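You operate a simulated robot arm through the tools that you are given. There is no shell and no other tool. Be economical: measure what you need, move in short steps, check, and stop when the job is done.

Carry out the task below with a simulated robot arm. There is one attempt and no reset: what you move stays moved.

TASK
On the fitting bench top, make the brown collar and the fuse change places.

It is judged by the outcome, as a careful person would: the job done as asked, and still so three seconds after it is handed in. It fails if anything else is knocked over, pushed out of place, dropped, spilled or broken.

THE ROBOT
A 6-joint arm with a two-finger parallel gripper, fixed in place. Base frame: the origin is at the foot of the arm, x ahead of it, y to its left, z up; the work surface is at about z = 850. Lengths are in mm, angles in degrees, forces in N, time in s.
With the tool pointing down near the work surface it reaches from about 260 to 680 mm from the base axis. Its first joint turns from -66.0 to 66.0 degrees. Payload 2.9 kg.
Tool frame: the origin (TCP) lies between the finger pads and is the grasp point; the fingertips stand 30 mm ahead of it; z points along the fingers, y is the line along which they close. The gripper opens to 110 mm. The fingers are 20 mm wide and 10 mm thick; the gripper's body (48 by 112 mm) begins 55 mm behind the TCP.
Orientation is that of the tool frame in the base frame, as a unit quaternion [x, y, z, w]. With the fingers straight down and closing along the base's y, the tool's x points along the base's -x, its y along +y and its z along -z.

THE INTERFACE
- The arm moves only by the tool move_arm. Its argument "increments" is a list of rows, each a list of 3 entries, a list of its own where there are three numbers: the shift along the tool's x, y, z in units of 20 mm (1.0 is 20 mm), then the turn, a rotation vector about the tool's x, y, z in units of 4 degrees (1.0 is 4 degrees), then the opening, from 0 (shut) to 1 (fully open). In form: [[[tx, ty, tz], [ax, ay, az], claw], ...]. A call has 1 to 10 rows; each row shifts and turns the commanded pose from where the row before left it, along the tool's axes as they then stand. A call with a number of a shift or a turn outside -1 to 1 is refused whole. A row lasts 0.2 s, in which the tool goes at most 50 mm and 8.6 degrees; a call with a longer step from one row to the next is refused whole, and so is a gripper value outside its range. A pose out of reach is approached as far as the arm can. The call stops where the force on the tool passes 40 N (or 10 N more than at its start, if that is more) or the arm is blocked; 0.2 s more then pass. The fingers move at their own pace (about 108 mm/s each) and stop on an object; they squeeze with about 45 N. The grip force told is the motor's: it shows also when the fingers shut on nothing. Time passes only in rows, and 0.2 s behind the last, so rows that do not move let the fingers close. It gives the time, the measured TCP pose, the force on the tool (base axes), the opening and the grip force at its end, in the units of the frame above (readings bear some noise).
- Cameras (640 x 400 px; columns grow to the right, rows downward): "scene" is fixed at [75.5, 440.3, 1409.7]; the picture's right is [-0.77, -0.64, 0.00], its down [-0.26, 0.31, -0.92] and it looks along [0.59, -0.70, -0.40] (base axes); focal length 326 px, centre (320, 200). "wrist" rides on the gripper at [-36, 0, -57] in the tool frame; the picture's right is [0.00, -1.00, 0.00], its down [0.97, 0.00, -0.24] and it looks along [0.24, 0.00, 0.97] (tool axes); focal length 218 px, centre (320, 200).
- snapshot(camera): a new picture of that camera. No time passes.
- probe_pixels(camera, pixels): for up to 12 pixels [column, row] of the newest picture of that camera ("zoom" is the newest enlarged one), the place [x, y, z] in the base frame of the surface seen there, good to about 2 mm, but the place of the scene camera against the robot may be out by one fixed shift of up to 18 mm in any direction. No time passes.
- enlarge(camera, box): a new picture of the part [left, top, right, bottom] of that camera's present view, enlarged. No time passes.
- sign_off(): hands the job in; it is judged then, once.

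Work in short steps. Measure before you move; look again where a grasp or a placing could have gone wrong, and mend it. You have 80 turns and 38 pictures in all, the two below and enlarged ones among them. Open the gripper and draw the arm clear of the work before you hand the job in, unless the task says otherwise; then end with one line.

The tools are called after "Emit:" as a command line: name --argument value ..., lists and objects as JSON in quotes. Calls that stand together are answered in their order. move_arm: Moves the arm, as the interface text tells. Its arguments: {"type":"object","properties":{"increments":{"type":"array","items":{"type":"array"}}},"required":["increments"]} The other tools are called the same way: snapshot (camera) takes a picture; probe_pixels (camera, pixels) gives the place of the surface under pixels of a picture; enlarge (camera, box) takes an enlarged picture of a part of a camera's view; sign_off () hands the job in.

At the start:

```text
t: 0.0
tool_pos: [403.2, -302.9, 1082.9]
tool_rot: [0.0, 1.0, 0.0, -0.001]
wrist_force: [0.3, 0.8, -0.5]
grip_width: 110.1
finger_force: 0.0
```

scene: 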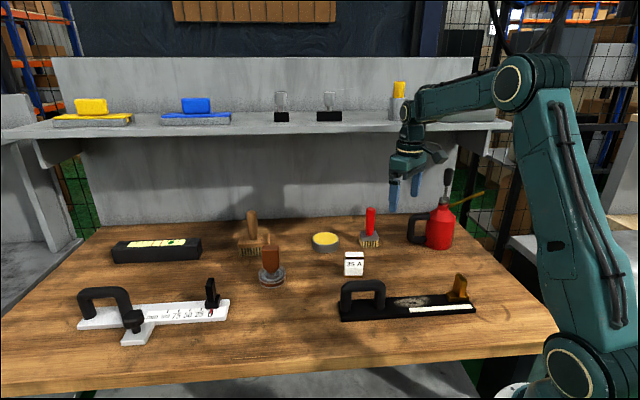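
wrist: 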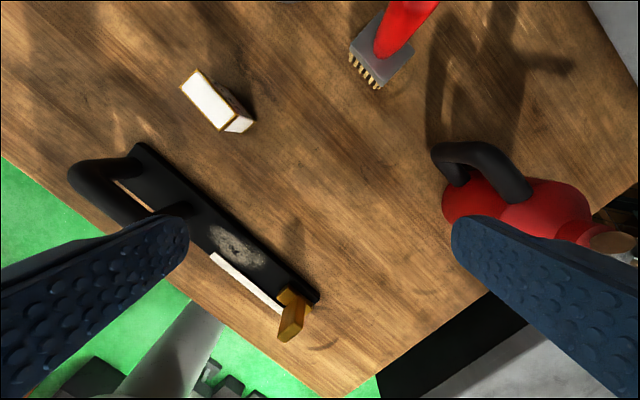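

The scene needs closer identification of the collar and the fuse ("35 A" at (354,263)); I enlarge the middle of the bench.

Emit:
enlarge --camera "scene" --box '[220, 190, 400, 300]'

Emit:
enlarge --camera "scene" --box '[320, 240, 500, 350]'

Emit:
enlarge --camera "scene" --box '[60, 220, 260, 350]'

```text
3.56 times, centred on (310, 245) of scene
```

zoom: 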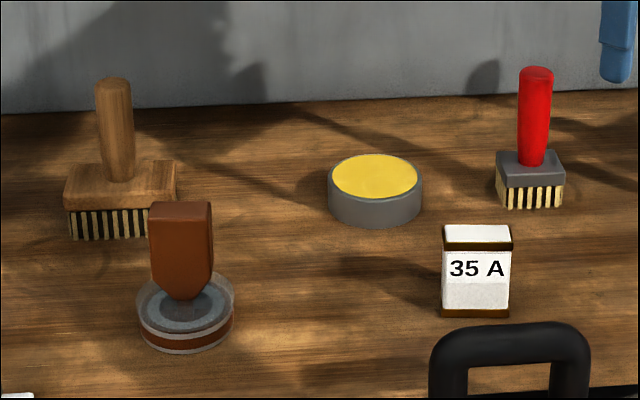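

```text
3.56 times, centred on (410, 295) of scene
```

zoom: 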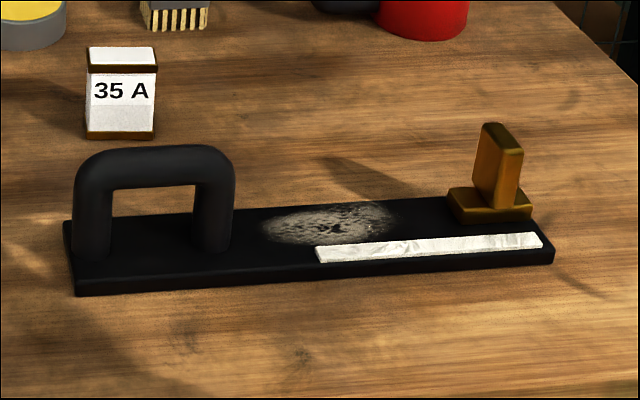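

```text
3.08 times, centred on (160, 285) of scene
```

zoom: 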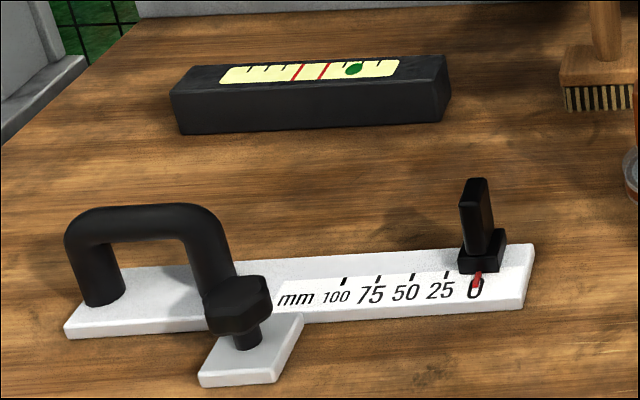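

The likely collar is the brown item at (270,258) of the scene; I measure it and the fuse in the scene.

Emit:
probe_pixels --camera "scene" --pixels '[[271, 250], [262, 277], [271, 284], [354, 256], [354, 272], [326, 240], [370, 220], [252, 225], [250, 245], [362, 288], [290, 290], [458, 282]]'

Emit:
probe_pixels --camera "wrist" --pixels '[[205, 100], [235, 126], [190, 77], [245, 110], [385, 60], [120, 205]]'

```text
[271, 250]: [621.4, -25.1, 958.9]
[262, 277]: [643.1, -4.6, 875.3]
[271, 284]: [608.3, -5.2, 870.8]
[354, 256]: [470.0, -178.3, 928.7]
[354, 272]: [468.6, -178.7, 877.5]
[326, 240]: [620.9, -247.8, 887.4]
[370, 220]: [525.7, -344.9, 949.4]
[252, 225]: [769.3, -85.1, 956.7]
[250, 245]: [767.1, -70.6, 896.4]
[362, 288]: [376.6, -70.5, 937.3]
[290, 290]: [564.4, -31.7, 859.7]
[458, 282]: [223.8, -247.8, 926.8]
```

```text
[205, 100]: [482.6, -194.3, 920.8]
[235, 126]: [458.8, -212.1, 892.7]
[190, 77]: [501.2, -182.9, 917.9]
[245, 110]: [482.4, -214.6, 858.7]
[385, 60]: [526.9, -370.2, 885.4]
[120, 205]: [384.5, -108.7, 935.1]
```

I move up over the middle, at the same height, to look down at the collar and fuse with the wrist camera.

Emit:
move_arm --increments '[[[-0.8, 1, 0], [0, 0, 0], 1], [[-0.8, 1, 0], [0, 0, 0], 1], [[-0.8, 1, 0], [0, 0, 0], 1], [[-0.8, 1, 0], [0, 0, 0], 1], [[-0.8, 1, 0], [0, 0, 0], 1], [[-0.8, 1, 0], [0, 0, 0], 1], [[-0.8, 1, 0], [0, 0, 0], 1], [[-0.8, 1, 0], [0, 0, 0], 1], [[-0.8, 1, 0], [0, 0, 0], 1], [[-0.8, 1, 0], [0, 0, 0], 1]]'

Emit:
snapshot --camera "wrist"

```text
t: 2.2
tool_pos: [564.1, -101.3, 1081.5]
tool_rot: [0.0, 1.0, 0.0, 0.0]
wrist_force: [0.4, 0.3, -0.2]
grip_width: 110.0
finger_force: 0.0
```

```text
32 pictures are left
```

wrist: 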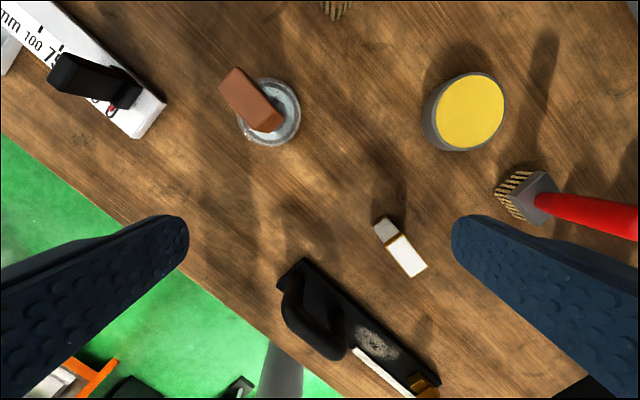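

The collar is the clear ring with a brown fin at (262,105), the fuse at (400,245). I measure both.

Emit:
enlarge --camera "wrist" --box '[200, 40, 440, 290]'

Emit:
probe_pixels --camera "wrist" --pixels '[[235, 69], [220, 86], [262, 130], [280, 118], [248, 100], [291, 98], [298, 118], [272, 147], [245, 138], [270, 80]]'

Emit:
probe_pixels --camera "wrist" --pixels '[[400, 235], [427, 266], [410, 277], [389, 245], [405, 256], [384, 229], [389, 217], [375, 226], [380, 240]]'

```text
1.60 times, centred on (320, 165) of wrist
```

zoom: 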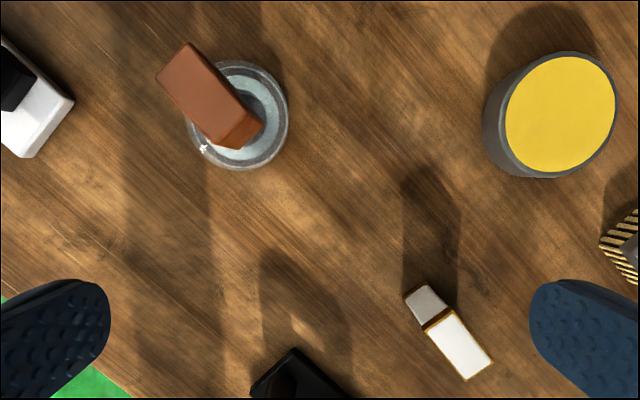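

```text
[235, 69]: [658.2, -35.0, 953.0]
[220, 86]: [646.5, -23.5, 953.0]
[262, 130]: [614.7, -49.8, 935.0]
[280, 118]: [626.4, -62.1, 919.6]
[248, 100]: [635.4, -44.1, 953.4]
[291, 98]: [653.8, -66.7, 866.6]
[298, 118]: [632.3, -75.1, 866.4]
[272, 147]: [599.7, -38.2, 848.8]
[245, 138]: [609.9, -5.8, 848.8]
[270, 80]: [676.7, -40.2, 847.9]
```

```text
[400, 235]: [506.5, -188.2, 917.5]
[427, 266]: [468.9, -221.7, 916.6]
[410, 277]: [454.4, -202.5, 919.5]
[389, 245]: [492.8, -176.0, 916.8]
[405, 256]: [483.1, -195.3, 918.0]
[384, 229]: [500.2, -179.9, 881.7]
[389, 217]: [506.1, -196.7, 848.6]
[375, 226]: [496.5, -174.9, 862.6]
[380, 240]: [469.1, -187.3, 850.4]
```

I refine the fin's top corners, the ring rim, and the neighbours around the fuse (rail edge) with the enlarged wrist view.

Emit:
probe_pixels --camera "zoom" --pixels '[[188, 46], [160, 77], [212, 143], [240, 113], [200, 95], [258, 127], [238, 147], [237, 64], [284, 110], [270, 152], [237, 165], [195, 140]]'

Emit:
probe_pixels --camera "wrist" --pixels '[[303, 259], [308, 264], [340, 290], [380, 327], [420, 365], [290, 275], [305, 280], [430, 125], [425, 140], [500, 205], [160, 104], [340, 13]]'

```text
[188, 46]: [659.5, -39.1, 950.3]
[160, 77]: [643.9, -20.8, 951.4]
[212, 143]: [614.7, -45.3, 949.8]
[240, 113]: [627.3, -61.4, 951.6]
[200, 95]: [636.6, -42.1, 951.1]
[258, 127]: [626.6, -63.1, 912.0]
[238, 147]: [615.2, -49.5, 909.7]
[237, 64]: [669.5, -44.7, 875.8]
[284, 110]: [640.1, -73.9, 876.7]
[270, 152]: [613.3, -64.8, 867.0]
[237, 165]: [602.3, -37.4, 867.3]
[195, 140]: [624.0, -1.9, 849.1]
```

```text
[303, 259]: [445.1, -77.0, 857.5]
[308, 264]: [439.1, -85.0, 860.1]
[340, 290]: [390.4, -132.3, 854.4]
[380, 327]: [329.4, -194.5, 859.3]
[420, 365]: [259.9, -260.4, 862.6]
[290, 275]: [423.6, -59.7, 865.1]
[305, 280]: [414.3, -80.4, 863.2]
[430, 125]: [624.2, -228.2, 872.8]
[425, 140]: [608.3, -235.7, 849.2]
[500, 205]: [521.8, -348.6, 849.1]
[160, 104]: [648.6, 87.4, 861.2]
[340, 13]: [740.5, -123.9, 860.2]
```

Fuse top centre ≈ (481,-197), z 918, about 50×20 mm, long axis at ≈39°; fin centre ≈ (636.5,-41.5), top z 951, same heading. I turn the tool by 39° so the fingers close across the thin side.

Emit:
move_arm --increments '[[[0, 0, 0], [0, 0, -0.975], 0.6], [[0, 0, 0], [0, 0, -0.975], 0.6], [[0, 0, 0], [0, 0, -0.975], 0.6], [[0, 0, 0], [0, 0, -0.975], 0.6], [[0, 0, 0], [0, 0, -0.975], 0.6], [[0, 0, 0], [0, 0, -0.975], 0.6], [[0, 0, 0], [0, 0, -0.975], 0.6], [[0, 0, 0], [0, 0, -0.975], 0.6], [[0, 0, 0], [0, 0, -0.975], 0.6], [[0, 0, 0], [0, 0, -0.975], 0.6]]'

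```text
t: 4.4
tool_pos: [563.0, -103.5, 1083.6]
tool_rot: [-0.335, 0.942, 0.0, 0.001]
wrist_force: [0.0, -0.3, -0.3]
grip_width: 66.1
finger_force: 0.0
```

Heading is right. I go above the fuse, to z ≈ 1010, and look.

Emit:
move_arm --increments '[[[0.878, -0.151, 0.5], [0, 0, 0], 0.6], [[0.878, -0.151, 0.5], [0, 0, 0], 0.6], [[0.878, -0.151, 0.5], [0, 0, 0], 0.6], [[0.878, -0.151, 0.5], [0, 0, 0], 0.6], [[0.878, -0.151, 0.5], [0, 0, 0], 0.6], [[0.878, -0.151, 0.5], [0, 0, 0], 0.6], [[0.878, -0.151, 0.5], [0, 0, 0], 0.6]]'

Emit:
snapshot --camera "wrist"

```text
t: 6.0
tool_pos: [481.1, -197.5, 1014.2]
tool_rot: [-0.333, 0.943, 0.0, 0.0]
wrist_force: [-0.1, 0.0, 0.6]
grip_width: 66.1
finger_force: 0.1
```

```text
30 pictures are left
```

wrist: 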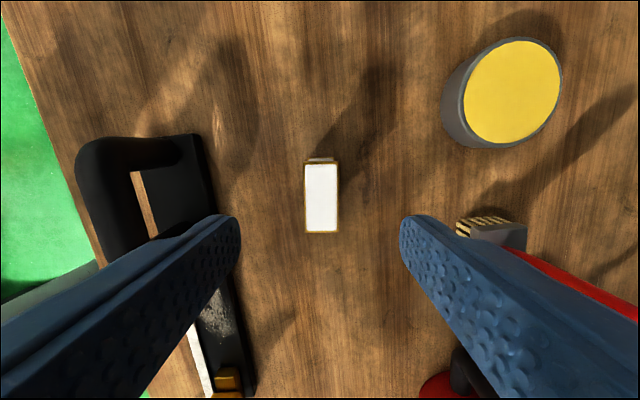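

The fuse is square with the fingers at (321,197); I measure its top corners to fix its centre.

Emit:
probe_pixels --camera "wrist" --pixels '[[307, 166], [336, 166], [307, 231], [336, 231], [321, 198]]'

```text
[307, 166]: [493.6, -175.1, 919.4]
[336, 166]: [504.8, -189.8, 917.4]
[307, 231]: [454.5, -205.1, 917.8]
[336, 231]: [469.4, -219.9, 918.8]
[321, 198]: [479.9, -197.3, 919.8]
```

Centre ≈ (480.6,-197.5), right under the TCP. I go down to z ≈ 893.

Emit:
move_arm --increments '[[[0, 0, 1], [0, 0, 0], 0.6], [[0, 0, 1], [0, 0, 0], 0.6], [[0, 0, 1], [0, 0, 0], 0.6], [[0, 0, 1], [0, 0, 0], 0.6], [[0, 0, 1], [0, 0, 0], 0.6], [[0, 0, 1], [0, 0, 0], 0.6]]'

Emit:
move_arm --increments '[[[0, 0, 0], [0, 0, 0], 0], [[0, 0, 0], [0, 0, 0], 0], [[0, 0, 0], [0, 0, 0], 0]]'

```text
t: 7.4
tool_pos: [479.9, -197.2, 892.0]
tool_rot: [-0.334, 0.943, 0.0, 0.0]
wrist_force: [-0.2, -0.1, 0.1]
grip_width: 65.8
finger_force: 0.1
```

```text
t: 8.2
tool_pos: [479.7, -197.3, 892.9]
tool_rot: [-0.335, 0.942, 0.0, -0.001]
wrist_force: [0.5, 0.1, -0.2]
grip_width: 23.1
finger_force: 45.4
```

Grip holds at 23 mm width. I lift 60 mm, check the hold, then carry to a free spot at about (540,-90).

Emit:
move_arm --increments '[[[0, 0, -0.5], [0, 0, 0], 0], [[0, 0, -1], [0, 0, 0], 0], [[0, 0, -1], [0, 0, 0], 0], [[0, 0, -0.5], [0, 0, 0], 0]]'

Emit:
snapshot --camera "scene"

```text
t: 9.2
tool_pos: [479.3, -195.7, 951.8]
tool_rot: [-0.334, 0.943, 0.0, 0.0]
wrist_force: [0.5, 0.2, -0.6]
grip_width: 23.4
finger_force: 45.0
```

```text
29 pictures are left
```

scene: 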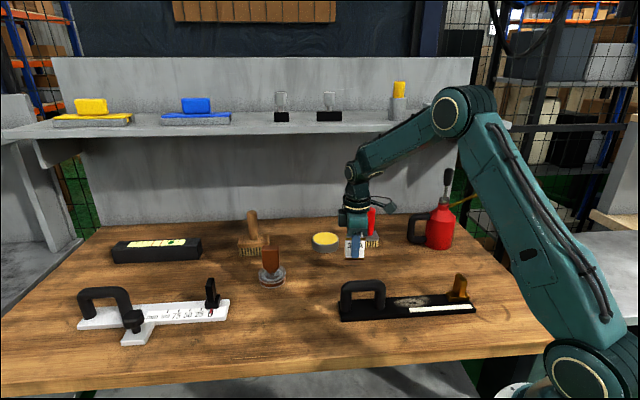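

The fuse is in the fingers. I carry it to the spare spot, then lower it.

Emit:
move_arm --increments '[[[-0.945, 0.382, 0], [0, 0, 0], 0], [[-0.945, 0.382, 0], [0, 0, 0], 0], [[-0.945, 0.382, 0], [0, 0, 0], 0], [[-0.945, 0.382, 0], [0, 0, 0], 0], [[-0.945, 0.382, 0], [0, 0, 0], 0], [[-0.945, 0.382, 0], [0, 0, 0], 0], [[0, 0, 1], [0, 0, 0], 0], [[0, 0, 1], [0, 0, 0], 0], [[0, 0, 0.6], [0, 0, 0], 0]]'

```text
t: 11.2
tool_pos: [542.0, -89.5, 899.4]
tool_rot: [-0.334, 0.943, 0.0, 0.0]
wrist_force: [0.3, 0.4, -1.1]
grip_width: 23.6
finger_force: 45.2
```

I ease down the last 6 mm in small steps.

Emit:
move_arm --increments '[[[0, 0, 0.15], [0, 0, 0], 0], [[0, 0, 0.1], [0, 0, 0], 0], [[0, 0, 0.05], [0, 0, 0], 0], [[0, 0, 0], [0, 0, 0], 0]]'

```text
t: 12.2
tool_pos: [540.7, -89.9, 894.3]
tool_rot: [-0.333, 0.943, 0.0, 0.0]
wrist_force: [-0.5, -0.2, -1.8]
grip_width: 23.7
finger_force: 44.7
```

Emit:
move_arm --increments '[[[0, 0, 0.05], [0, 0, 0], 0], [[0, 0, 0.03], [0, 0, 0], 0], [[0, 0, 0], [0, 0, 0], 0]]'

```text
t: 13.0
tool_pos: [540.6, -89.3, 894.0]
tool_rot: [-0.333, 0.943, 0.0, 0.001]
wrist_force: [-0.5, 0.4, -1.6]
grip_width: 23.6
finger_force: 45.1
```

The force shows no contact yet; I go down another 1–2 mm.

Emit:
move_arm --increments '[[[0, 0, 0.05], [0, 0, 0], 0], [[0, 0, 0], [0, 0, 0], 0]]'

Emit:
enlarge --camera "scene" --box '[240, 210, 400, 310]'

```text
t: 13.6
tool_pos: [540.2, -89.4, 893.7]
tool_rot: [-0.334, 0.943, 0.001, 0.0]
wrist_force: [-1.8, -1.0, 6.5]
grip_width: 23.8
finger_force: 45.0
```

```text
4.00 times, centred on (320, 260) of scene
```

zoom: 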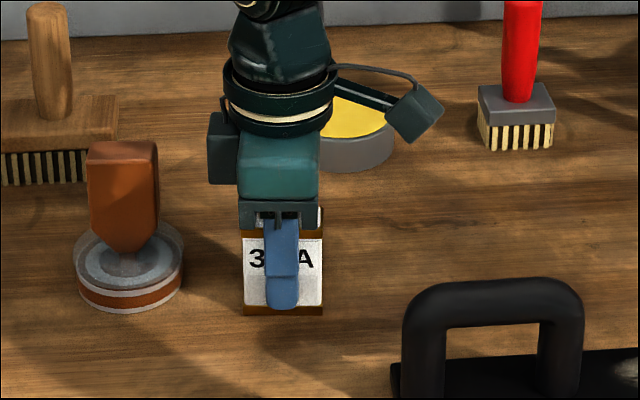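

Contact (6.5 N). I release to 0.6 and rise 120 mm.

Emit:
move_arm --increments '[[[0, 0, 0], [0, 0, 0], 0.4], [[0, 0, 0], [0, 0, 0], 0.6], [[0, 0, -0.5], [0, 0, 0], 0.6], [[0, 0, -1], [0, 0, 0], 0.6], [[0, 0, -1], [0, 0, 0], 0.6], [[0, 0, -1], [0, 0, 0], 0.6], [[0, 0, -1], [0, 0, 0], 0.6], [[0, 0, -1], [0, 0, 0], 0.6], [[0, 0, -1], [0, 0, 0], 0.6], [[0, 0, 0], [0, 0, 0], 0.6]]'

```text
t: 15.8
tool_pos: [539.7, -91.0, 1024.6]
tool_rot: [-0.334, 0.943, 0.0, 0.0]
wrist_force: [0.4, -1.0, 0.5]
grip_width: 66.0
finger_force: 0.2
```

Now above the collar's fin at (636.5,-41.5), then a look.

Emit:
move_arm --increments '[[[-0.887, -0.188, 0], [0, 0, 0], 0.6], [[-0.887, -0.188, 0], [0, 0, 0], 0.6], [[-0.887, -0.188, 0], [0, 0, 0], 0.6], [[-0.887, -0.188, 0], [0, 0, 0], 0.6], [[-0.887, -0.188, 0], [0, 0, 0], 0.6], [[-0.887, -0.188, 0], [0, 0, 0], 0.6]]'

Emit:
snapshot --camera "wrist"

```text
t: 17.2
tool_pos: [637.0, -42.8, 1022.3]
tool_rot: [-0.333, 0.943, 0.0, 0.0]
wrist_force: [-0.6, 0.5, 0.2]
grip_width: 66.3
finger_force: 0.1
```

```text
27 pictures are left
```

wrist: 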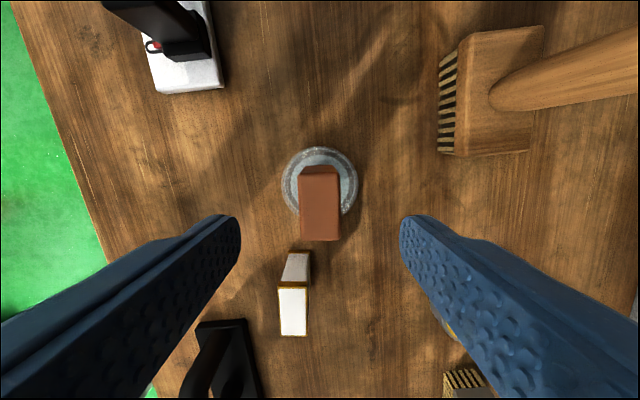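

Fin seems centred at (320,203); I measure its top and rim.

Emit:
probe_pixels --camera "wrist" --pixels '[[303, 180], [337, 180], [303, 238], [336, 238], [320, 208], [320, 149], [285, 180], [355, 180], [345, 208], [293, 205], [320, 170]]'

```text
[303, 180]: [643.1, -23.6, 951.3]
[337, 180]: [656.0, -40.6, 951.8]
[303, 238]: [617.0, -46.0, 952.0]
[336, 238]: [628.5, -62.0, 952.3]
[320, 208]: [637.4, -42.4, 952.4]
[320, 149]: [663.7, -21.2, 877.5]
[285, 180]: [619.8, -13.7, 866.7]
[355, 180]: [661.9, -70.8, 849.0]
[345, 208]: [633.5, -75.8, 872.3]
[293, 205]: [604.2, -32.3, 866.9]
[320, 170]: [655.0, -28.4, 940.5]
```

Fin centre ≈ (636.2,-43), under the TCP. I go down to z ≈ 926 and close.

Emit:
move_arm --increments '[[[0, 0, 0.96], [0, 0, 0], 0.6], [[0, 0, 0.96], [0, 0, 0], 0.6], [[0, 0, 0.96], [0, 0, 0], 0.6], [[0, 0, 0.96], [0, 0, 0], 0.6], [[0, 0, 0.96], [0, 0, 0], 0.6], [[0, 0, 0], [0, 0, 0], 0.6]]'

Emit:
move_arm --increments '[[[0, 0, 0], [0, 0, 0], 0], [[0, 0, 0], [0, 0, 0], 0], [[0, 0, 0], [0, 0, 0], 0]]'

```text
t: 18.6
tool_pos: [639.0, -40.7, 927.2]
tool_rot: [-0.334, 0.943, 0.0, 0.0]
wrist_force: [-0.5, 0.3, -0.4]
grip_width: 66.1
finger_force: 0.1
```

```text
t: 19.4
tool_pos: [638.9, -40.5, 927.7]
tool_rot: [-0.334, 0.943, 0.0, 0.0]
wrist_force: [0.1, 0.9, -0.6]
grip_width: 25.8
finger_force: 45.1
```

Gripped at 25.8 mm. I lift slowly and look whether the whole collar comes up.

Emit:
move_arm --increments '[[[0, 0, -0.3], [0, 0, 0], 0], [[0, 0, -0.6], [0, 0, 0], 0], [[0, 0, -0.6], [0, 0, 0], 0], [[0, 0, 0], [0, 0, 0], 0]]'

Emit:
enlarge --camera "scene" --box '[220, 190, 380, 290]'

```text
t: 20.4
tool_pos: [636.6, -40.3, 955.5]
tool_rot: [-0.333, 0.943, 0.001, -0.001]
wrist_force: [0.8, -0.5, -0.2]
grip_width: 25.8
finger_force: 45.1
```

```text
4.00 times, centred on (300, 240) of scene
```

zoom: 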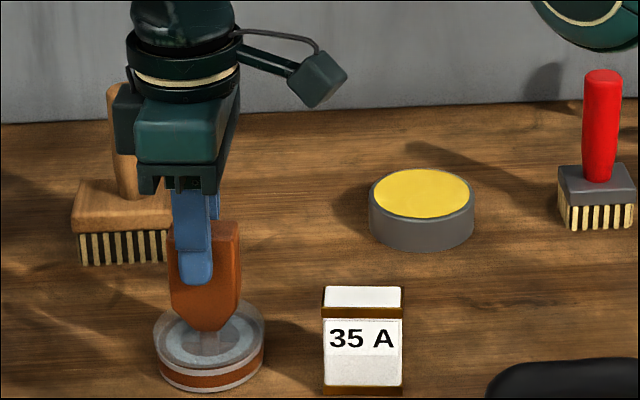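

It's unclear whether the collar rose: fin top still at about row 245, ring bottom 287. I measure it.

Emit:
probe_pixels --camera "zoom" --pixels '[[228, 230], [210, 380], [228, 300], [362, 295], [362, 380], [195, 275], [195, 220]]'

Emit:
snapshot --camera "wrist"

```text
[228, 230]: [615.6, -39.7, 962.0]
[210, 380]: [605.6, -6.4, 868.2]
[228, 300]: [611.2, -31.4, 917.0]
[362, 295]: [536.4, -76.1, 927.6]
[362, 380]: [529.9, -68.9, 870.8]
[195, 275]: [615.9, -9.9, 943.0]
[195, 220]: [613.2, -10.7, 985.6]
```

```text
25 pictures are left
```

wrist: 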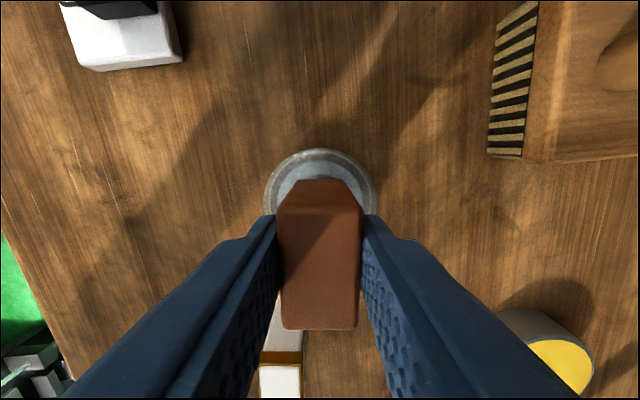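

Emit:
probe_pixels --camera "wrist" --pixels '[[320, 250], [290, 220], [350, 220], [290, 320], [350, 320], [320, 195], [320, 155], [272, 190], [368, 190]]'

Emit:
enlarge --camera "wrist" --box '[220, 130, 420, 340]'

```text
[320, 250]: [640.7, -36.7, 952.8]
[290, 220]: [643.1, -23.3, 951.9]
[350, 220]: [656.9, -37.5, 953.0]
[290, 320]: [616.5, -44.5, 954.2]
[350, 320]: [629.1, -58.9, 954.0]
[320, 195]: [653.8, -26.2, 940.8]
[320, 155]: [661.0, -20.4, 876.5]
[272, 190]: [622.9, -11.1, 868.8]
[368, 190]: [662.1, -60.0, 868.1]
```

```text
1.90 times, centred on (320, 235) of wrist
```

zoom: 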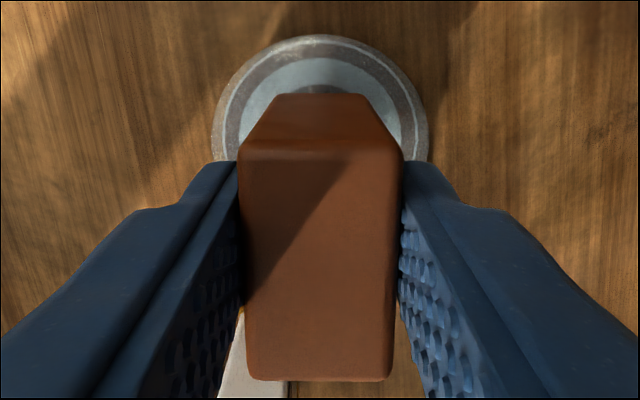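

The collar stayed put: fin top still at z ≈ 952, so the fingers slid up it. I go back down to the fin a little deeper, regrip, and test the lift force in a small step.

Emit:
move_arm --increments '[[[0, 0, 0], [0, 0, 0], 0.4], [[0, 0, 0], [0, 0, 0], 0.4], [[0, 0, 0.8], [0, 0, 0], 0.4], [[0, 0, 0.9], [0, 0, 0], 0.4], [[0, 0, 0], [0, 0, 0], 0.4], [[0, 0, 0], [0, 0, 0], 0], [[0, 0, 0], [0, 0, 0], 0], [[0, 0, 0], [0, 0, 0], 0]]'

Emit:
move_arm --increments '[[[0, 0, -0.1], [0, 0, 0], 0]]'

Emit:
move_arm --increments '[[[0, 0, -0.15], [0, 0, 0], 0]]'

Emit:
move_arm --increments '[[[0, 0, -0.15], [0, 0, 0], 0]]'

```text
t: 22.2
tool_pos: [637.0, -40.0, 921.5]
tool_rot: [-0.333, 0.943, 0.0, 0.0]
wrist_force: [0.4, -0.9, 0.5]
grip_width: 25.6
finger_force: 44.8
```

```text
t: 22.6
tool_pos: [636.9, -41.2, 923.4]
tool_rot: [-0.334, 0.943, 0.0, -0.001]
wrist_force: [0.0, 0.6, 0.5]
grip_width: 25.8
finger_force: 45.1
```

```text
t: 23.0
tool_pos: [637.3, -40.3, 926.7]
tool_rot: [-0.334, 0.943, 0.0, 0.0]
wrist_force: [0.0, 0.1, -4.4]
grip_width: 26.0
finger_force: 45.5
```

```text
t: 23.4
tool_pos: [637.8, -40.7, 930.0]
tool_rot: [-0.334, 0.942, 0.0, 0.001]
wrist_force: [0.2, 0.5, -3.5]
grip_width: 26.0
finger_force: 44.9
```

Now there is a −4 N load, perhaps the collar's weight. I look.

Emit:
enlarge --camera "scene" --box '[220, 190, 380, 290]'

Emit:
snapshot --camera "wrist"

Emit:
probe_pixels --camera "wrist" --pixels '[[320, 230], [320, 270], [310, 220], [330, 250], [320, 160], [320, 200]]'

```text
4.00 times, centred on (300, 240) of scene
```

zoom: 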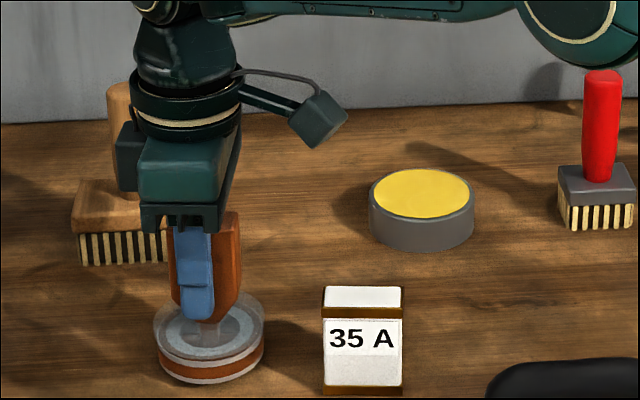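

```text
22 pictures are left
```

wrist: 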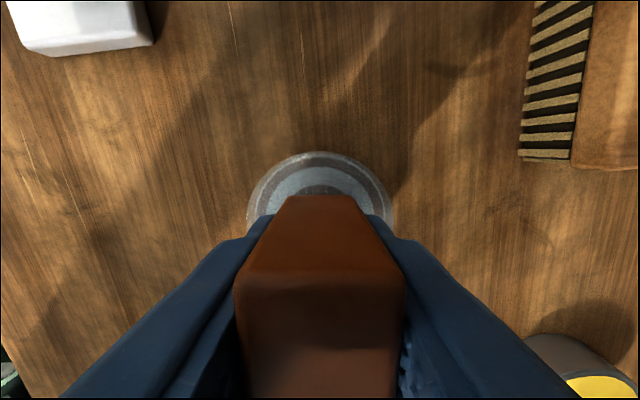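

```text
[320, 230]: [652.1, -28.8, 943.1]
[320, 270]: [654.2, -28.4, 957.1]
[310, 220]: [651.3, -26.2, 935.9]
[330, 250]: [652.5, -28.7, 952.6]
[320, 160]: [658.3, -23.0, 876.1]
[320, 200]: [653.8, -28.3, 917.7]
```

The collar did rise (fin top 957 against 951; ring bottom row up), weight about 4 N, so it holds when lifted gently, though it may creep. I wait and read whether it slips.

Emit:
move_arm --increments '[[[0, 0, 0], [0, 0, 0], 0], [[0, 0, 0], [0, 0, 0], 0], [[0, 0, 0], [0, 0, 0], 0], [[0, 0, 0], [0, 0, 0], 0], [[0, 0, 0], [0, 0, 0], 0]]'

Emit:
probe_pixels --camera "wrist" --pixels '[[320, 300], [320, 340], [300, 320], [340, 320]]'

Emit:
enlarge --camera "wrist" --box '[220, 130, 420, 399]'

Emit:
probe_pixels --camera "zoom" --pixels '[[320, 250], [320, 300], [280, 270], [360, 270]]'

```text
t: 24.6
tool_pos: [636.9, -40.4, 930.0]
tool_rot: [-0.334, 0.943, 0.0, 0.001]
wrist_force: [-0.1, 0.7, -4.4]
grip_width: 25.8
finger_force: 45.3
```

```text
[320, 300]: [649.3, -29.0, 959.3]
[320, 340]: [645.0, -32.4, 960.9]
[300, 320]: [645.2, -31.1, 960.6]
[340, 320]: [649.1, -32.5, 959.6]
```

```text
1.49 times, centred on (320, 264) of wrist
```

zoom: 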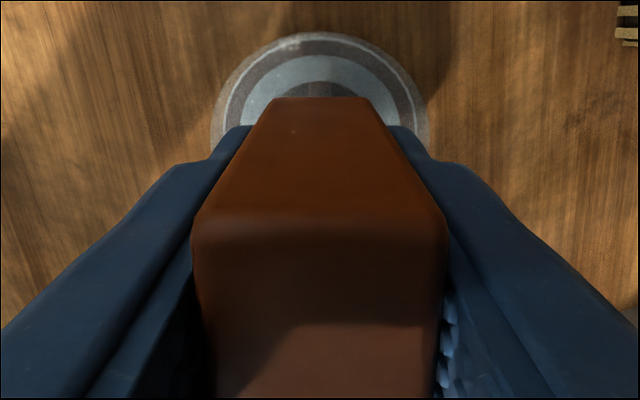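

```text
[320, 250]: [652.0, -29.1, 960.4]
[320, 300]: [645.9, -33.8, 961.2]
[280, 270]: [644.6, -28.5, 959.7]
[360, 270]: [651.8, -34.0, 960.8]
```

No slip: fin top stays 30 mm above the TCP. I raise gently another 14 mm (3.5 mm per row) and check.

Emit:
move_arm --increments '[[[0, 0, -0.15], [0, 0, 0], 0], [[0, 0, -0.18], [0, 0, 0], 0], [[0, 0, -0.18], [0, 0, 0], 0], [[0, 0, -0.15], [0, 0, 0], 0], [[0, 0, -0.05], [0, 0, 0], 0], [[0, 0, 0], [0, 0, 0], 0]]'

Emit:
snapshot --camera "wrist"

Emit:
probe_pixels --camera "wrist" --pixels '[[320, 300], [320, 340], [300, 320], [340, 320]]'

```text
t: 26.0
tool_pos: [638.8, -39.4, 943.9]
tool_rot: [-0.334, 0.943, 0.0, 0.001]
wrist_force: [0.2, -0.1, -4.7]
grip_width: 25.7
finger_force: 45.1
```

```text
20 pictures are left
```

wrist: 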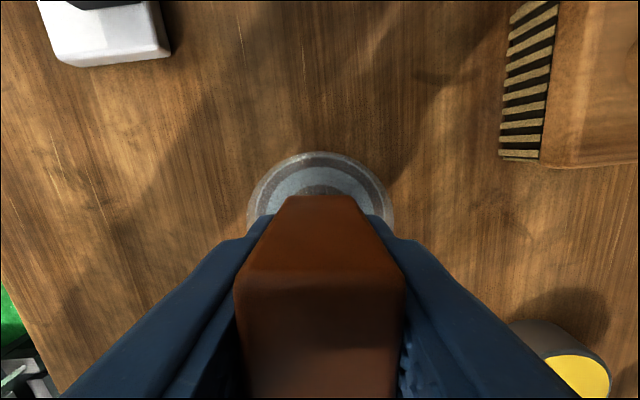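

```text
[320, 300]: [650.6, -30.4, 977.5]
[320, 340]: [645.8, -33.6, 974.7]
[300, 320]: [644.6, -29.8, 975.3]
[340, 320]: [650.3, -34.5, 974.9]
```

Solid hold, ring about 22 mm above the bench. I carry it slowly by way of (579,-140), passing clear of the fuse and the tin.

Emit:
move_arm --increments '[[[0.13, -0.05, 0], [0, 0, 0], 0], [[0.3, -0.113, 0], [0, 0, 0], 0], [[0.3, -0.113, 0], [0, 0, 0], 0], [[0.3, -0.113, 0], [0, 0, 0], 0], [[0.3, -0.113, 0], [0, 0, 0], 0], [[0.3, -0.113, 0], [0, 0, 0], 0], [[0.3, -0.113, 0], [0, 0, 0], 0], [[0.3, -0.113, 0], [0, 0, 0], 0], [[0.3, -0.113, 0], [0, 0, 0], 0], [[0.13, -0.05, 0], [0, 0, 0], 0]]'

Emit:
enlarge --camera "scene" --box '[220, 190, 400, 300]'

```text
t: 28.2
tool_pos: [609.0, -90.5, 944.1]
tool_rot: [-0.334, 0.943, 0.0, 0.0]
wrist_force: [0.0, -0.3, -4.0]
grip_width: 25.8
finger_force: 45.0
```

```text
3.56 times, centred on (310, 245) of scene
```

zoom: 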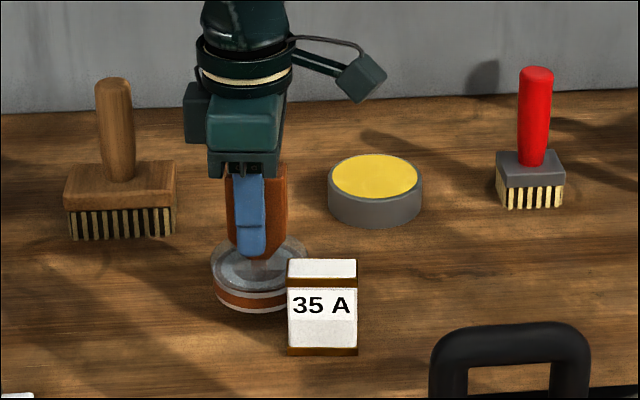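

The ring is near the fuse's corner, so I shift sideways 26 mm first, then go on along the tool's x.

Emit:
move_arm --increments '[[[0, -0.16, 0], [0, 0, 0], 0], [[0, -0.3, 0], [0, 0, 0], 0], [[0, -0.38, 0], [0, 0, 0], 0], [[0, -0.3, 0], [0, 0, 0], 0], [[0, -0.16, 0], [0, 0, 0], 0], [[0.2, 0, 0], [0, 0, 0], 0], [[0.4, 0, 0], [0, 0, 0], 0], [[0.45, 0, 0], [0, 0, 0], 0], [[0.45, 0, 0], [0, 0, 0], 0], [[0.45, 0, 0], [0, 0, 0], 0]]'

Emit:
move_arm --increments '[[[0.45, 0, 0], [0, 0, 0], 0], [[0.45, 0, 0], [0, 0, 0], 0], [[0.45, 0, 0], [0, 0, 0], 0], [[0.45, 0, 0], [0, 0, 0], 0], [[0.45, 0, 0], [0, 0, 0], 0], [[0.45, 0, 0], [0, 0, 0], 0], [[0.45, 0, 0], [0, 0, 0], 0], [[0.45, 0, 0], [0, 0, 0], 0], [[0.45, 0, 0], [0, 0, 0], 0], [[0.2, 0, 0], [0, 0, 0], 0]]'

```text
t: 30.4
tool_pos: [595.1, -134.9, 944.9]
tool_rot: [-0.334, 0.943, 0.0, 0.0]
wrist_force: [-0.3, -0.7, -4.4]
grip_width: 25.7
finger_force: 44.9
```

```text
t: 32.6
tool_pos: [530.2, -187.8, 945.5]
tool_rot: [-0.334, 0.943, 0.0, 0.0]
wrist_force: [0.7, 0.5, -3.6]
grip_width: 25.7
finger_force: 44.9
```

On to the fuse's old place: remaining shift 43 mm in x, 24 mm in y of the tool.

Emit:
move_arm --increments '[[[0.15, 0.08, 0], [0, 0, 0], 0], [[0.31, 0.17, 0], [0, 0, 0], 0], [[0.31, 0.17, 0], [0, 0, 0], 0], [[0.31, 0.17, 0], [0, 0, 0], 0], [[0.31, 0.17, 0], [0, 0, 0], 0], [[0.31, 0.17, 0], [0, 0, 0], 0], [[0.31, 0.17, 0], [0, 0, 0], 0], [[0.15, 0.09, 0], [0, 0, 0], 0], [[0, 0, 0], [0, 0, 0], 0]]'

```text
t: 34.6
tool_pos: [480.5, -197.6, 945.2]
tool_rot: [-0.333, 0.943, 0.0, 0.0]
wrist_force: [0.9, 0.5, -4.2]
grip_width: 25.8
finger_force: 44.7
```

In position; I lower 21 mm gently.

Emit:
move_arm --increments '[[[0, 0, 0.12], [0, 0, 0], 0], [[0, 0, 0.2], [0, 0, 0], 0], [[0, 0, 0.2], [0, 0, 0], 0], [[0, 0, 0.2], [0, 0, 0], 0], [[0, 0, 0.2], [0, 0, 0], 0], [[0, 0, 0.1], [0, 0, 0], 0], [[0, 0, 0.05], [0, 0, 0], 0], [[0, 0, 0], [0, 0, 0], 0]]'

Emit:
move_arm --increments '[[[0, 0, 0.05], [0, 0, 0], 0], [[0, 0, 0], [0, 0, 0], 0]]'

```text
t: 36.4
tool_pos: [480.9, -196.4, 924.1]
tool_rot: [-0.333, 0.943, 0.0, -0.001]
wrist_force: [1.0, -0.5, -4.8]
grip_width: 25.8
finger_force: 45.3
```

```text
t: 37.0
tool_pos: [480.5, -196.5, 921.3]
tool_rot: [-0.334, 0.943, 0.0, 0.0]
wrist_force: [0.3, -0.1, -3.9]
grip_width: 26.0
finger_force: 45.1
```

Still hanging (−4 N); down a bit more in 1 mm steps.

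Emit:
move_arm --increments '[[[0, 0, 0.05], [0, 0, 0], 0], [[0, 0, 0], [0, 0, 0], 0]]'

Emit:
move_arm --increments '[[[0, 0, 0.04], [0, 0, 0], 0], [[0, 0, 0], [0, 0, 0], 0]]'

```text
t: 37.6
tool_pos: [479.7, -198.0, 920.9]
tool_rot: [-0.334, 0.943, 0.0, 0.0]
wrist_force: [-1.4, -0.5, 3.6]
grip_width: 25.7
finger_force: 44.9
```

```text
t: 38.2
tool_pos: [479.9, -197.3, 922.1]
tool_rot: [-0.334, 0.943, 0.0, 0.001]
wrist_force: [-2.3, 1.8, 17.7]
grip_width: 25.8
finger_force: 45.0
```

Seated. I ease off, open, and rise.

Emit:
move_arm --increments '[[[0, 0, -0.04], [0, 0, 0], 0], [[0, 0, 0], [0, 0, 0], 0.35], [[0, 0, 0], [0, 0, 0], 0.6], [[0, 0, 0], [0, 0, 0], 0.6], [[0, 0, -0.5], [0, 0, 0], 0.6], [[0, 0, -1], [0, 0, 0], 0.6], [[0, 0, -1], [0, 0, 0], 0.6], [[0, 0, -1], [0, 0, 0], 0.6], [[0, 0, -1], [0, 0, 0], 0.6], [[0, 0, -0.6], [0, 0, 0], 0.6]]'

Emit:
snapshot --camera "wrist"

```text
t: 40.4
tool_pos: [479.4, -197.7, 1023.7]
tool_rot: [-0.334, 0.943, 0.001, 0.0]
wrist_force: [-0.2, 0.0, -0.8]
grip_width: 66.2
finger_force: 0.2
```

```text
18 pictures are left
```

wrist: 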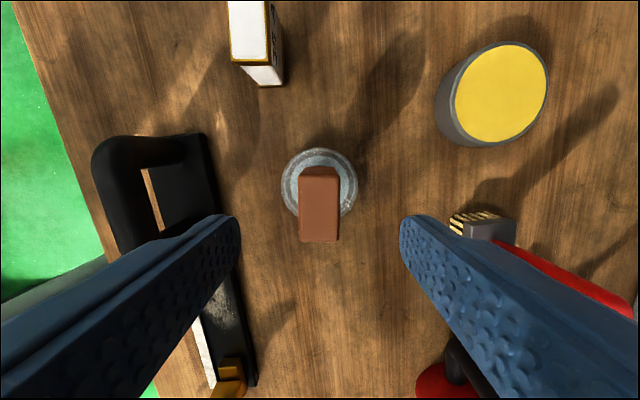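

The collar stands upright in place. I check its centre and move over the fuse.

Emit:
probe_pixels --camera "wrist" --pixels '[[303, 180], [337, 180], [303, 238], [336, 238]]'

Emit:
move_arm --increments '[[[-0.962, 0.379, 0], [0, 0, 0], 0.6], [[-0.962, 0.379, 0], [0, 0, 0], 0.6], [[-0.962, 0.379, 0], [0, 0, 0], 0.6], [[-0.962, 0.379, 0], [0, 0, 0], 0.6], [[-0.962, 0.379, 0], [0, 0, 0], 0.6], [[-0.962, 0.379, 0], [0, 0, 0], 0.6], [[0, 0, 0], [0, 0, 0], 0.6]]'

Emit:
snapshot --camera "wrist"

Emit:
probe_pixels --camera "wrist" --pixels '[[309, 168], [333, 168], [309, 228], [333, 228], [321, 198]]'

```text
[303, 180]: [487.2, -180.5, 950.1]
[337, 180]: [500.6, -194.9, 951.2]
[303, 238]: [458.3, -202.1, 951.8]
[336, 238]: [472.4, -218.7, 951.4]
```

```text
t: 42.0
tool_pos: [542.8, -89.1, 1024.1]
tool_rot: [-0.334, 0.943, 0.0, 0.001]
wrist_force: [0.6, -0.4, -0.5]
grip_width: 66.0
finger_force: 0.1
```

```text
17 pictures are left
```

wrist: 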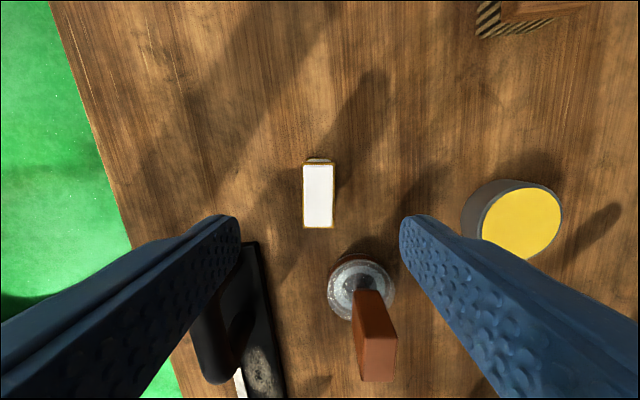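

```text
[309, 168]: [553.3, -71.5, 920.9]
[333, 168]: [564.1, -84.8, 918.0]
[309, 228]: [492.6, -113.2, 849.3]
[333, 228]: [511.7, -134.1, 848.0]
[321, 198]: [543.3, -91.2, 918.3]
```

Collar centre ≈ (479.6,-199), good. The fuse is centred between the fingers at (319,196); I go down to z ≈ 893 and grip.

Emit:
move_arm --increments '[[[0, 0, 0.93], [0, 0, 0], 0.6], [[0, 0, 0.93], [0, 0, 0], 0.6], [[0, 0, 0.93], [0, 0, 0], 0.6], [[0, 0, 0.93], [0, 0, 0], 0.6], [[0, 0, 0.93], [0, 0, 0], 0.6], [[0, 0, 0.93], [0, 0, 0], 0.6], [[0, 0, 0.93], [0, 0, 0], 0.6], [[0, 0, 0], [0, 0, 0], 0.6]]'

Emit:
move_arm --increments '[[[0, 0, 0], [0, 0, 0], 0], [[0, 0, 0], [0, 0, 0], 0], [[0, 0, 0], [0, 0, 0], 0], [[0, 0, -0.2], [0, 0, 0], 0], [[0, 0, -0.4], [0, 0, 0], 0], [[0, 0, -0.4], [0, 0, 0], 0], [[0, 0, -0.2], [0, 0, 0], 0]]'

Emit:
enlarge --camera "scene" --box '[220, 190, 400, 300]'

```text
t: 43.8
tool_pos: [541.3, -89.9, 891.7]
tool_rot: [-0.333, 0.943, 0.0, 0.0]
wrist_force: [-0.1, -0.4, 0.6]
grip_width: 65.9
finger_force: 0.1
```

```text
t: 45.4
tool_pos: [541.5, -89.7, 916.5]
tool_rot: [-0.334, 0.942, 0.0, 0.0]
wrist_force: [-0.1, 0.3, -1.5]
grip_width: 23.4
finger_force: 45.0
```

```text
3.56 times, centred on (310, 245) of scene
```

zoom: 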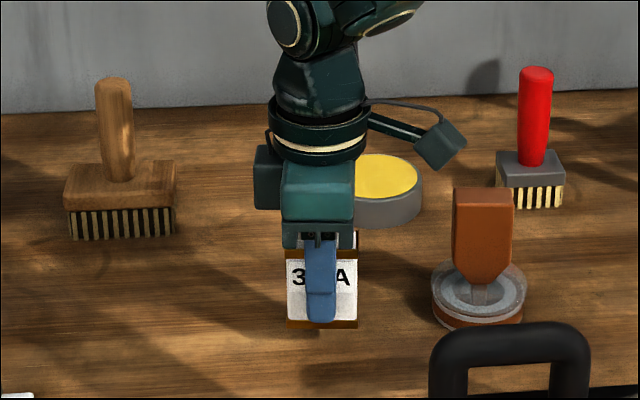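

Fuse lifted. I carry it to the collar's old place (636.3,-42).

Emit:
move_arm --increments '[[[-0.3, -0.06, 0], [0, 0, 0], 0], [[-0.56, -0.12, 0], [0, 0, 0], 0], [[-0.58, -0.13, 0], [0, 0, 0], 0], [[-0.58, -0.13, 0], [0, 0, 0], 0], [[-0.58, -0.13, 0], [0, 0, 0], 0], [[-0.58, -0.13, 0], [0, 0, 0], 0], [[-0.58, -0.13, 0], [0, 0, 0], 0], [[-0.58, -0.13, 0], [0, 0, 0], 0], [[-0.54, -0.11, 0], [0, 0, 0], 0], [[-0.3, -0.06, 0], [0, 0, 0], 0]]'

Emit:
move_arm --increments '[[[0, 0, 0.3], [0, 0, 0], 0], [[0, 0, 0.4], [0, 0, 0], 0], [[0, 0, 0.3], [0, 0, 0], 0], [[0, 0, 0.05], [0, 0, 0], 0], [[0, 0, 0], [0, 0, 0], 0]]'

```text
t: 47.6
tool_pos: [636.1, -40.4, 916.0]
tool_rot: [-0.334, 0.943, 0.0, 0.001]
wrist_force: [0.1, 0.2, -1.1]
grip_width: 23.9
finger_force: 45.3
```

```text
t: 48.8
tool_pos: [636.9, -41.5, 894.9]
tool_rot: [-0.334, 0.942, 0.0, 0.0]
wrist_force: [-0.1, -0.1, -1.8]
grip_width: 23.6
finger_force: 45.3
```

Down to contact in about 1 mm steps.

Emit:
move_arm --increments '[[[0, 0, 0.06], [0, 0, 0], 0], [[0, 0, 0], [0, 0, 0], 0]]'

Emit:
move_arm --increments '[[[0, 0, 0.05], [0, 0, 0], 0], [[0, 0, 0], [0, 0, 0], 0]]'

```text
t: 49.4
tool_pos: [636.5, -41.7, 893.5]
tool_rot: [-0.334, 0.942, 0.0, 0.0]
wrist_force: [-0.7, -0.3, -1.3]
grip_width: 23.6
finger_force: 45.4
```

```text
t: 50.0
tool_pos: [637.0, -41.3, 893.8]
tool_rot: [-0.334, 0.943, 0.0, 0.0]
wrist_force: [0.0, -1.1, -1.1]
grip_width: 23.5
finger_force: 44.8
```

Emit:
move_arm --increments '[[[0, 0, 0.04], [0, 0, 0], 0], [[0, 0, 0], [0, 0, 0], 0]]'

```text
t: 50.6
tool_pos: [636.3, -40.8, 893.5]
tool_rot: [-0.333, 0.943, 0.0, 0.0]
wrist_force: [0.0, -0.4, -0.2]
grip_width: 23.7
finger_force: 44.3
```

Force is nearing zero; one more small step.

Emit:
move_arm --increments '[[[0, 0, 0.03], [0, 0, 0], 0], [[0, 0, 0], [0, 0, 0], 0]]'

```text
t: 51.2
tool_pos: [636.6, -41.7, 892.9]
tool_rot: [-0.334, 0.943, 0.0, 0.0]
wrist_force: [-0.7, -0.7, 1.5]
grip_width: 23.8
finger_force: 45.3
```

Contact. I open and rise clear.

Emit:
move_arm --increments '[[[0, 0, 0], [0, 0, 0], 0.35], [[0, 0, 0], [0, 0, 0], 0.6], [[0, 0, 0], [0, 0, 0], 0.6], [[0, 0, -0.5], [0, 0, 0], 0.6], [[0, 0, -1], [0, 0, 0], 0.6], [[0, 0, -1], [0, 0, 0], 0.6], [[0, 0, -1], [0, 0, 0], 0.6], [[0, 0, -1], [0, 0, 0], 0.6], [[0, 0, -1], [0, 0, 0], 0.6], [[0, 0, -1], [0, 0, 0], 0.6]]'

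Emit:
move_arm --increments '[[[0.8, 0, -1], [0, 0, 0], 0.6], [[0.8, 0, -0.5], [0, 0, 0], 0.6], [[0.8, 0, -0.5], [0, 0, 0], 0.6], [[0.8, 0, 0], [0, 0, 0], 0.6], [[0.8, 0, 0], [0, 0, 0], 0.6], [[0.8, 0, 0], [0, 0, 0], 0.6]]'

Emit:
snapshot --camera "scene"

Emit:
snapshot --camera "wrist"

```text
t: 53.4
tool_pos: [634.8, -43.4, 1022.8]
tool_rot: [-0.334, 0.943, 0.0, 0.0]
wrist_force: [-0.3, 0.1, -0.5]
grip_width: 65.9
finger_force: 0.0
```

```text
t: 54.8
tool_pos: [561.0, -102.8, 1061.8]
tool_rot: [-0.334, 0.943, 0.0, 0.0]
wrist_force: [0.0, 0.4, -0.7]
grip_width: 66.2
finger_force: 0.0
```

```text
15 pictures are left
```

scene: 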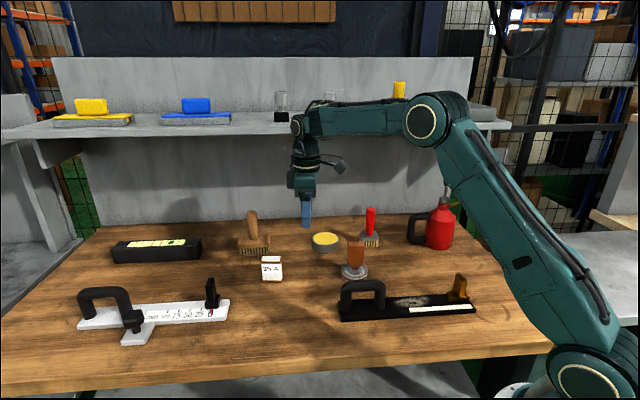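

```text
14 pictures are left
```

wrist: 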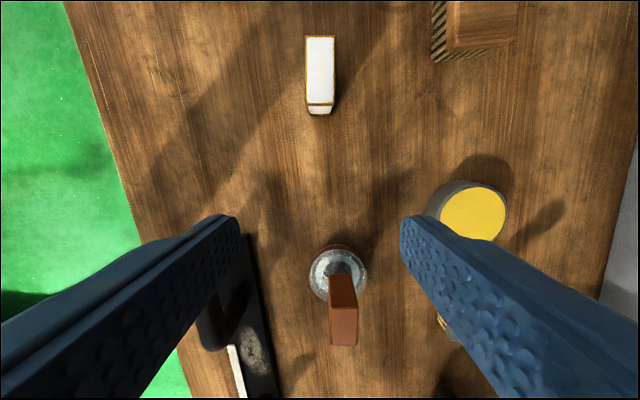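

Both stand upright in each other's places and everything else is where it was. I raise the arm a bit more, fully open, and hand in.

Emit:
move_arm --increments '[[[0, 0, -0.8], [0, 0, 0], 1], [[0, 0, -0.8], [0, 0, 0], 1], [[0, 0, 0], [0, 0, 0], 1]]'

Emit:
sign_off

```text
t: 55.6
tool_pos: [562.0, -101.3, 1092.5]
tool_rot: [-0.334, 0.942, 0.0, 0.0]
wrist_force: [0.3, 0.4, -0.5]
grip_width: 109.8
finger_force: 0.0
```

```text
The job is handed in.
```

The brown collar and the fuse have changed places: both stand upright within about 2 mm of each other's old spots, nothing else looked moved in the last pictures, and the job is handed in.
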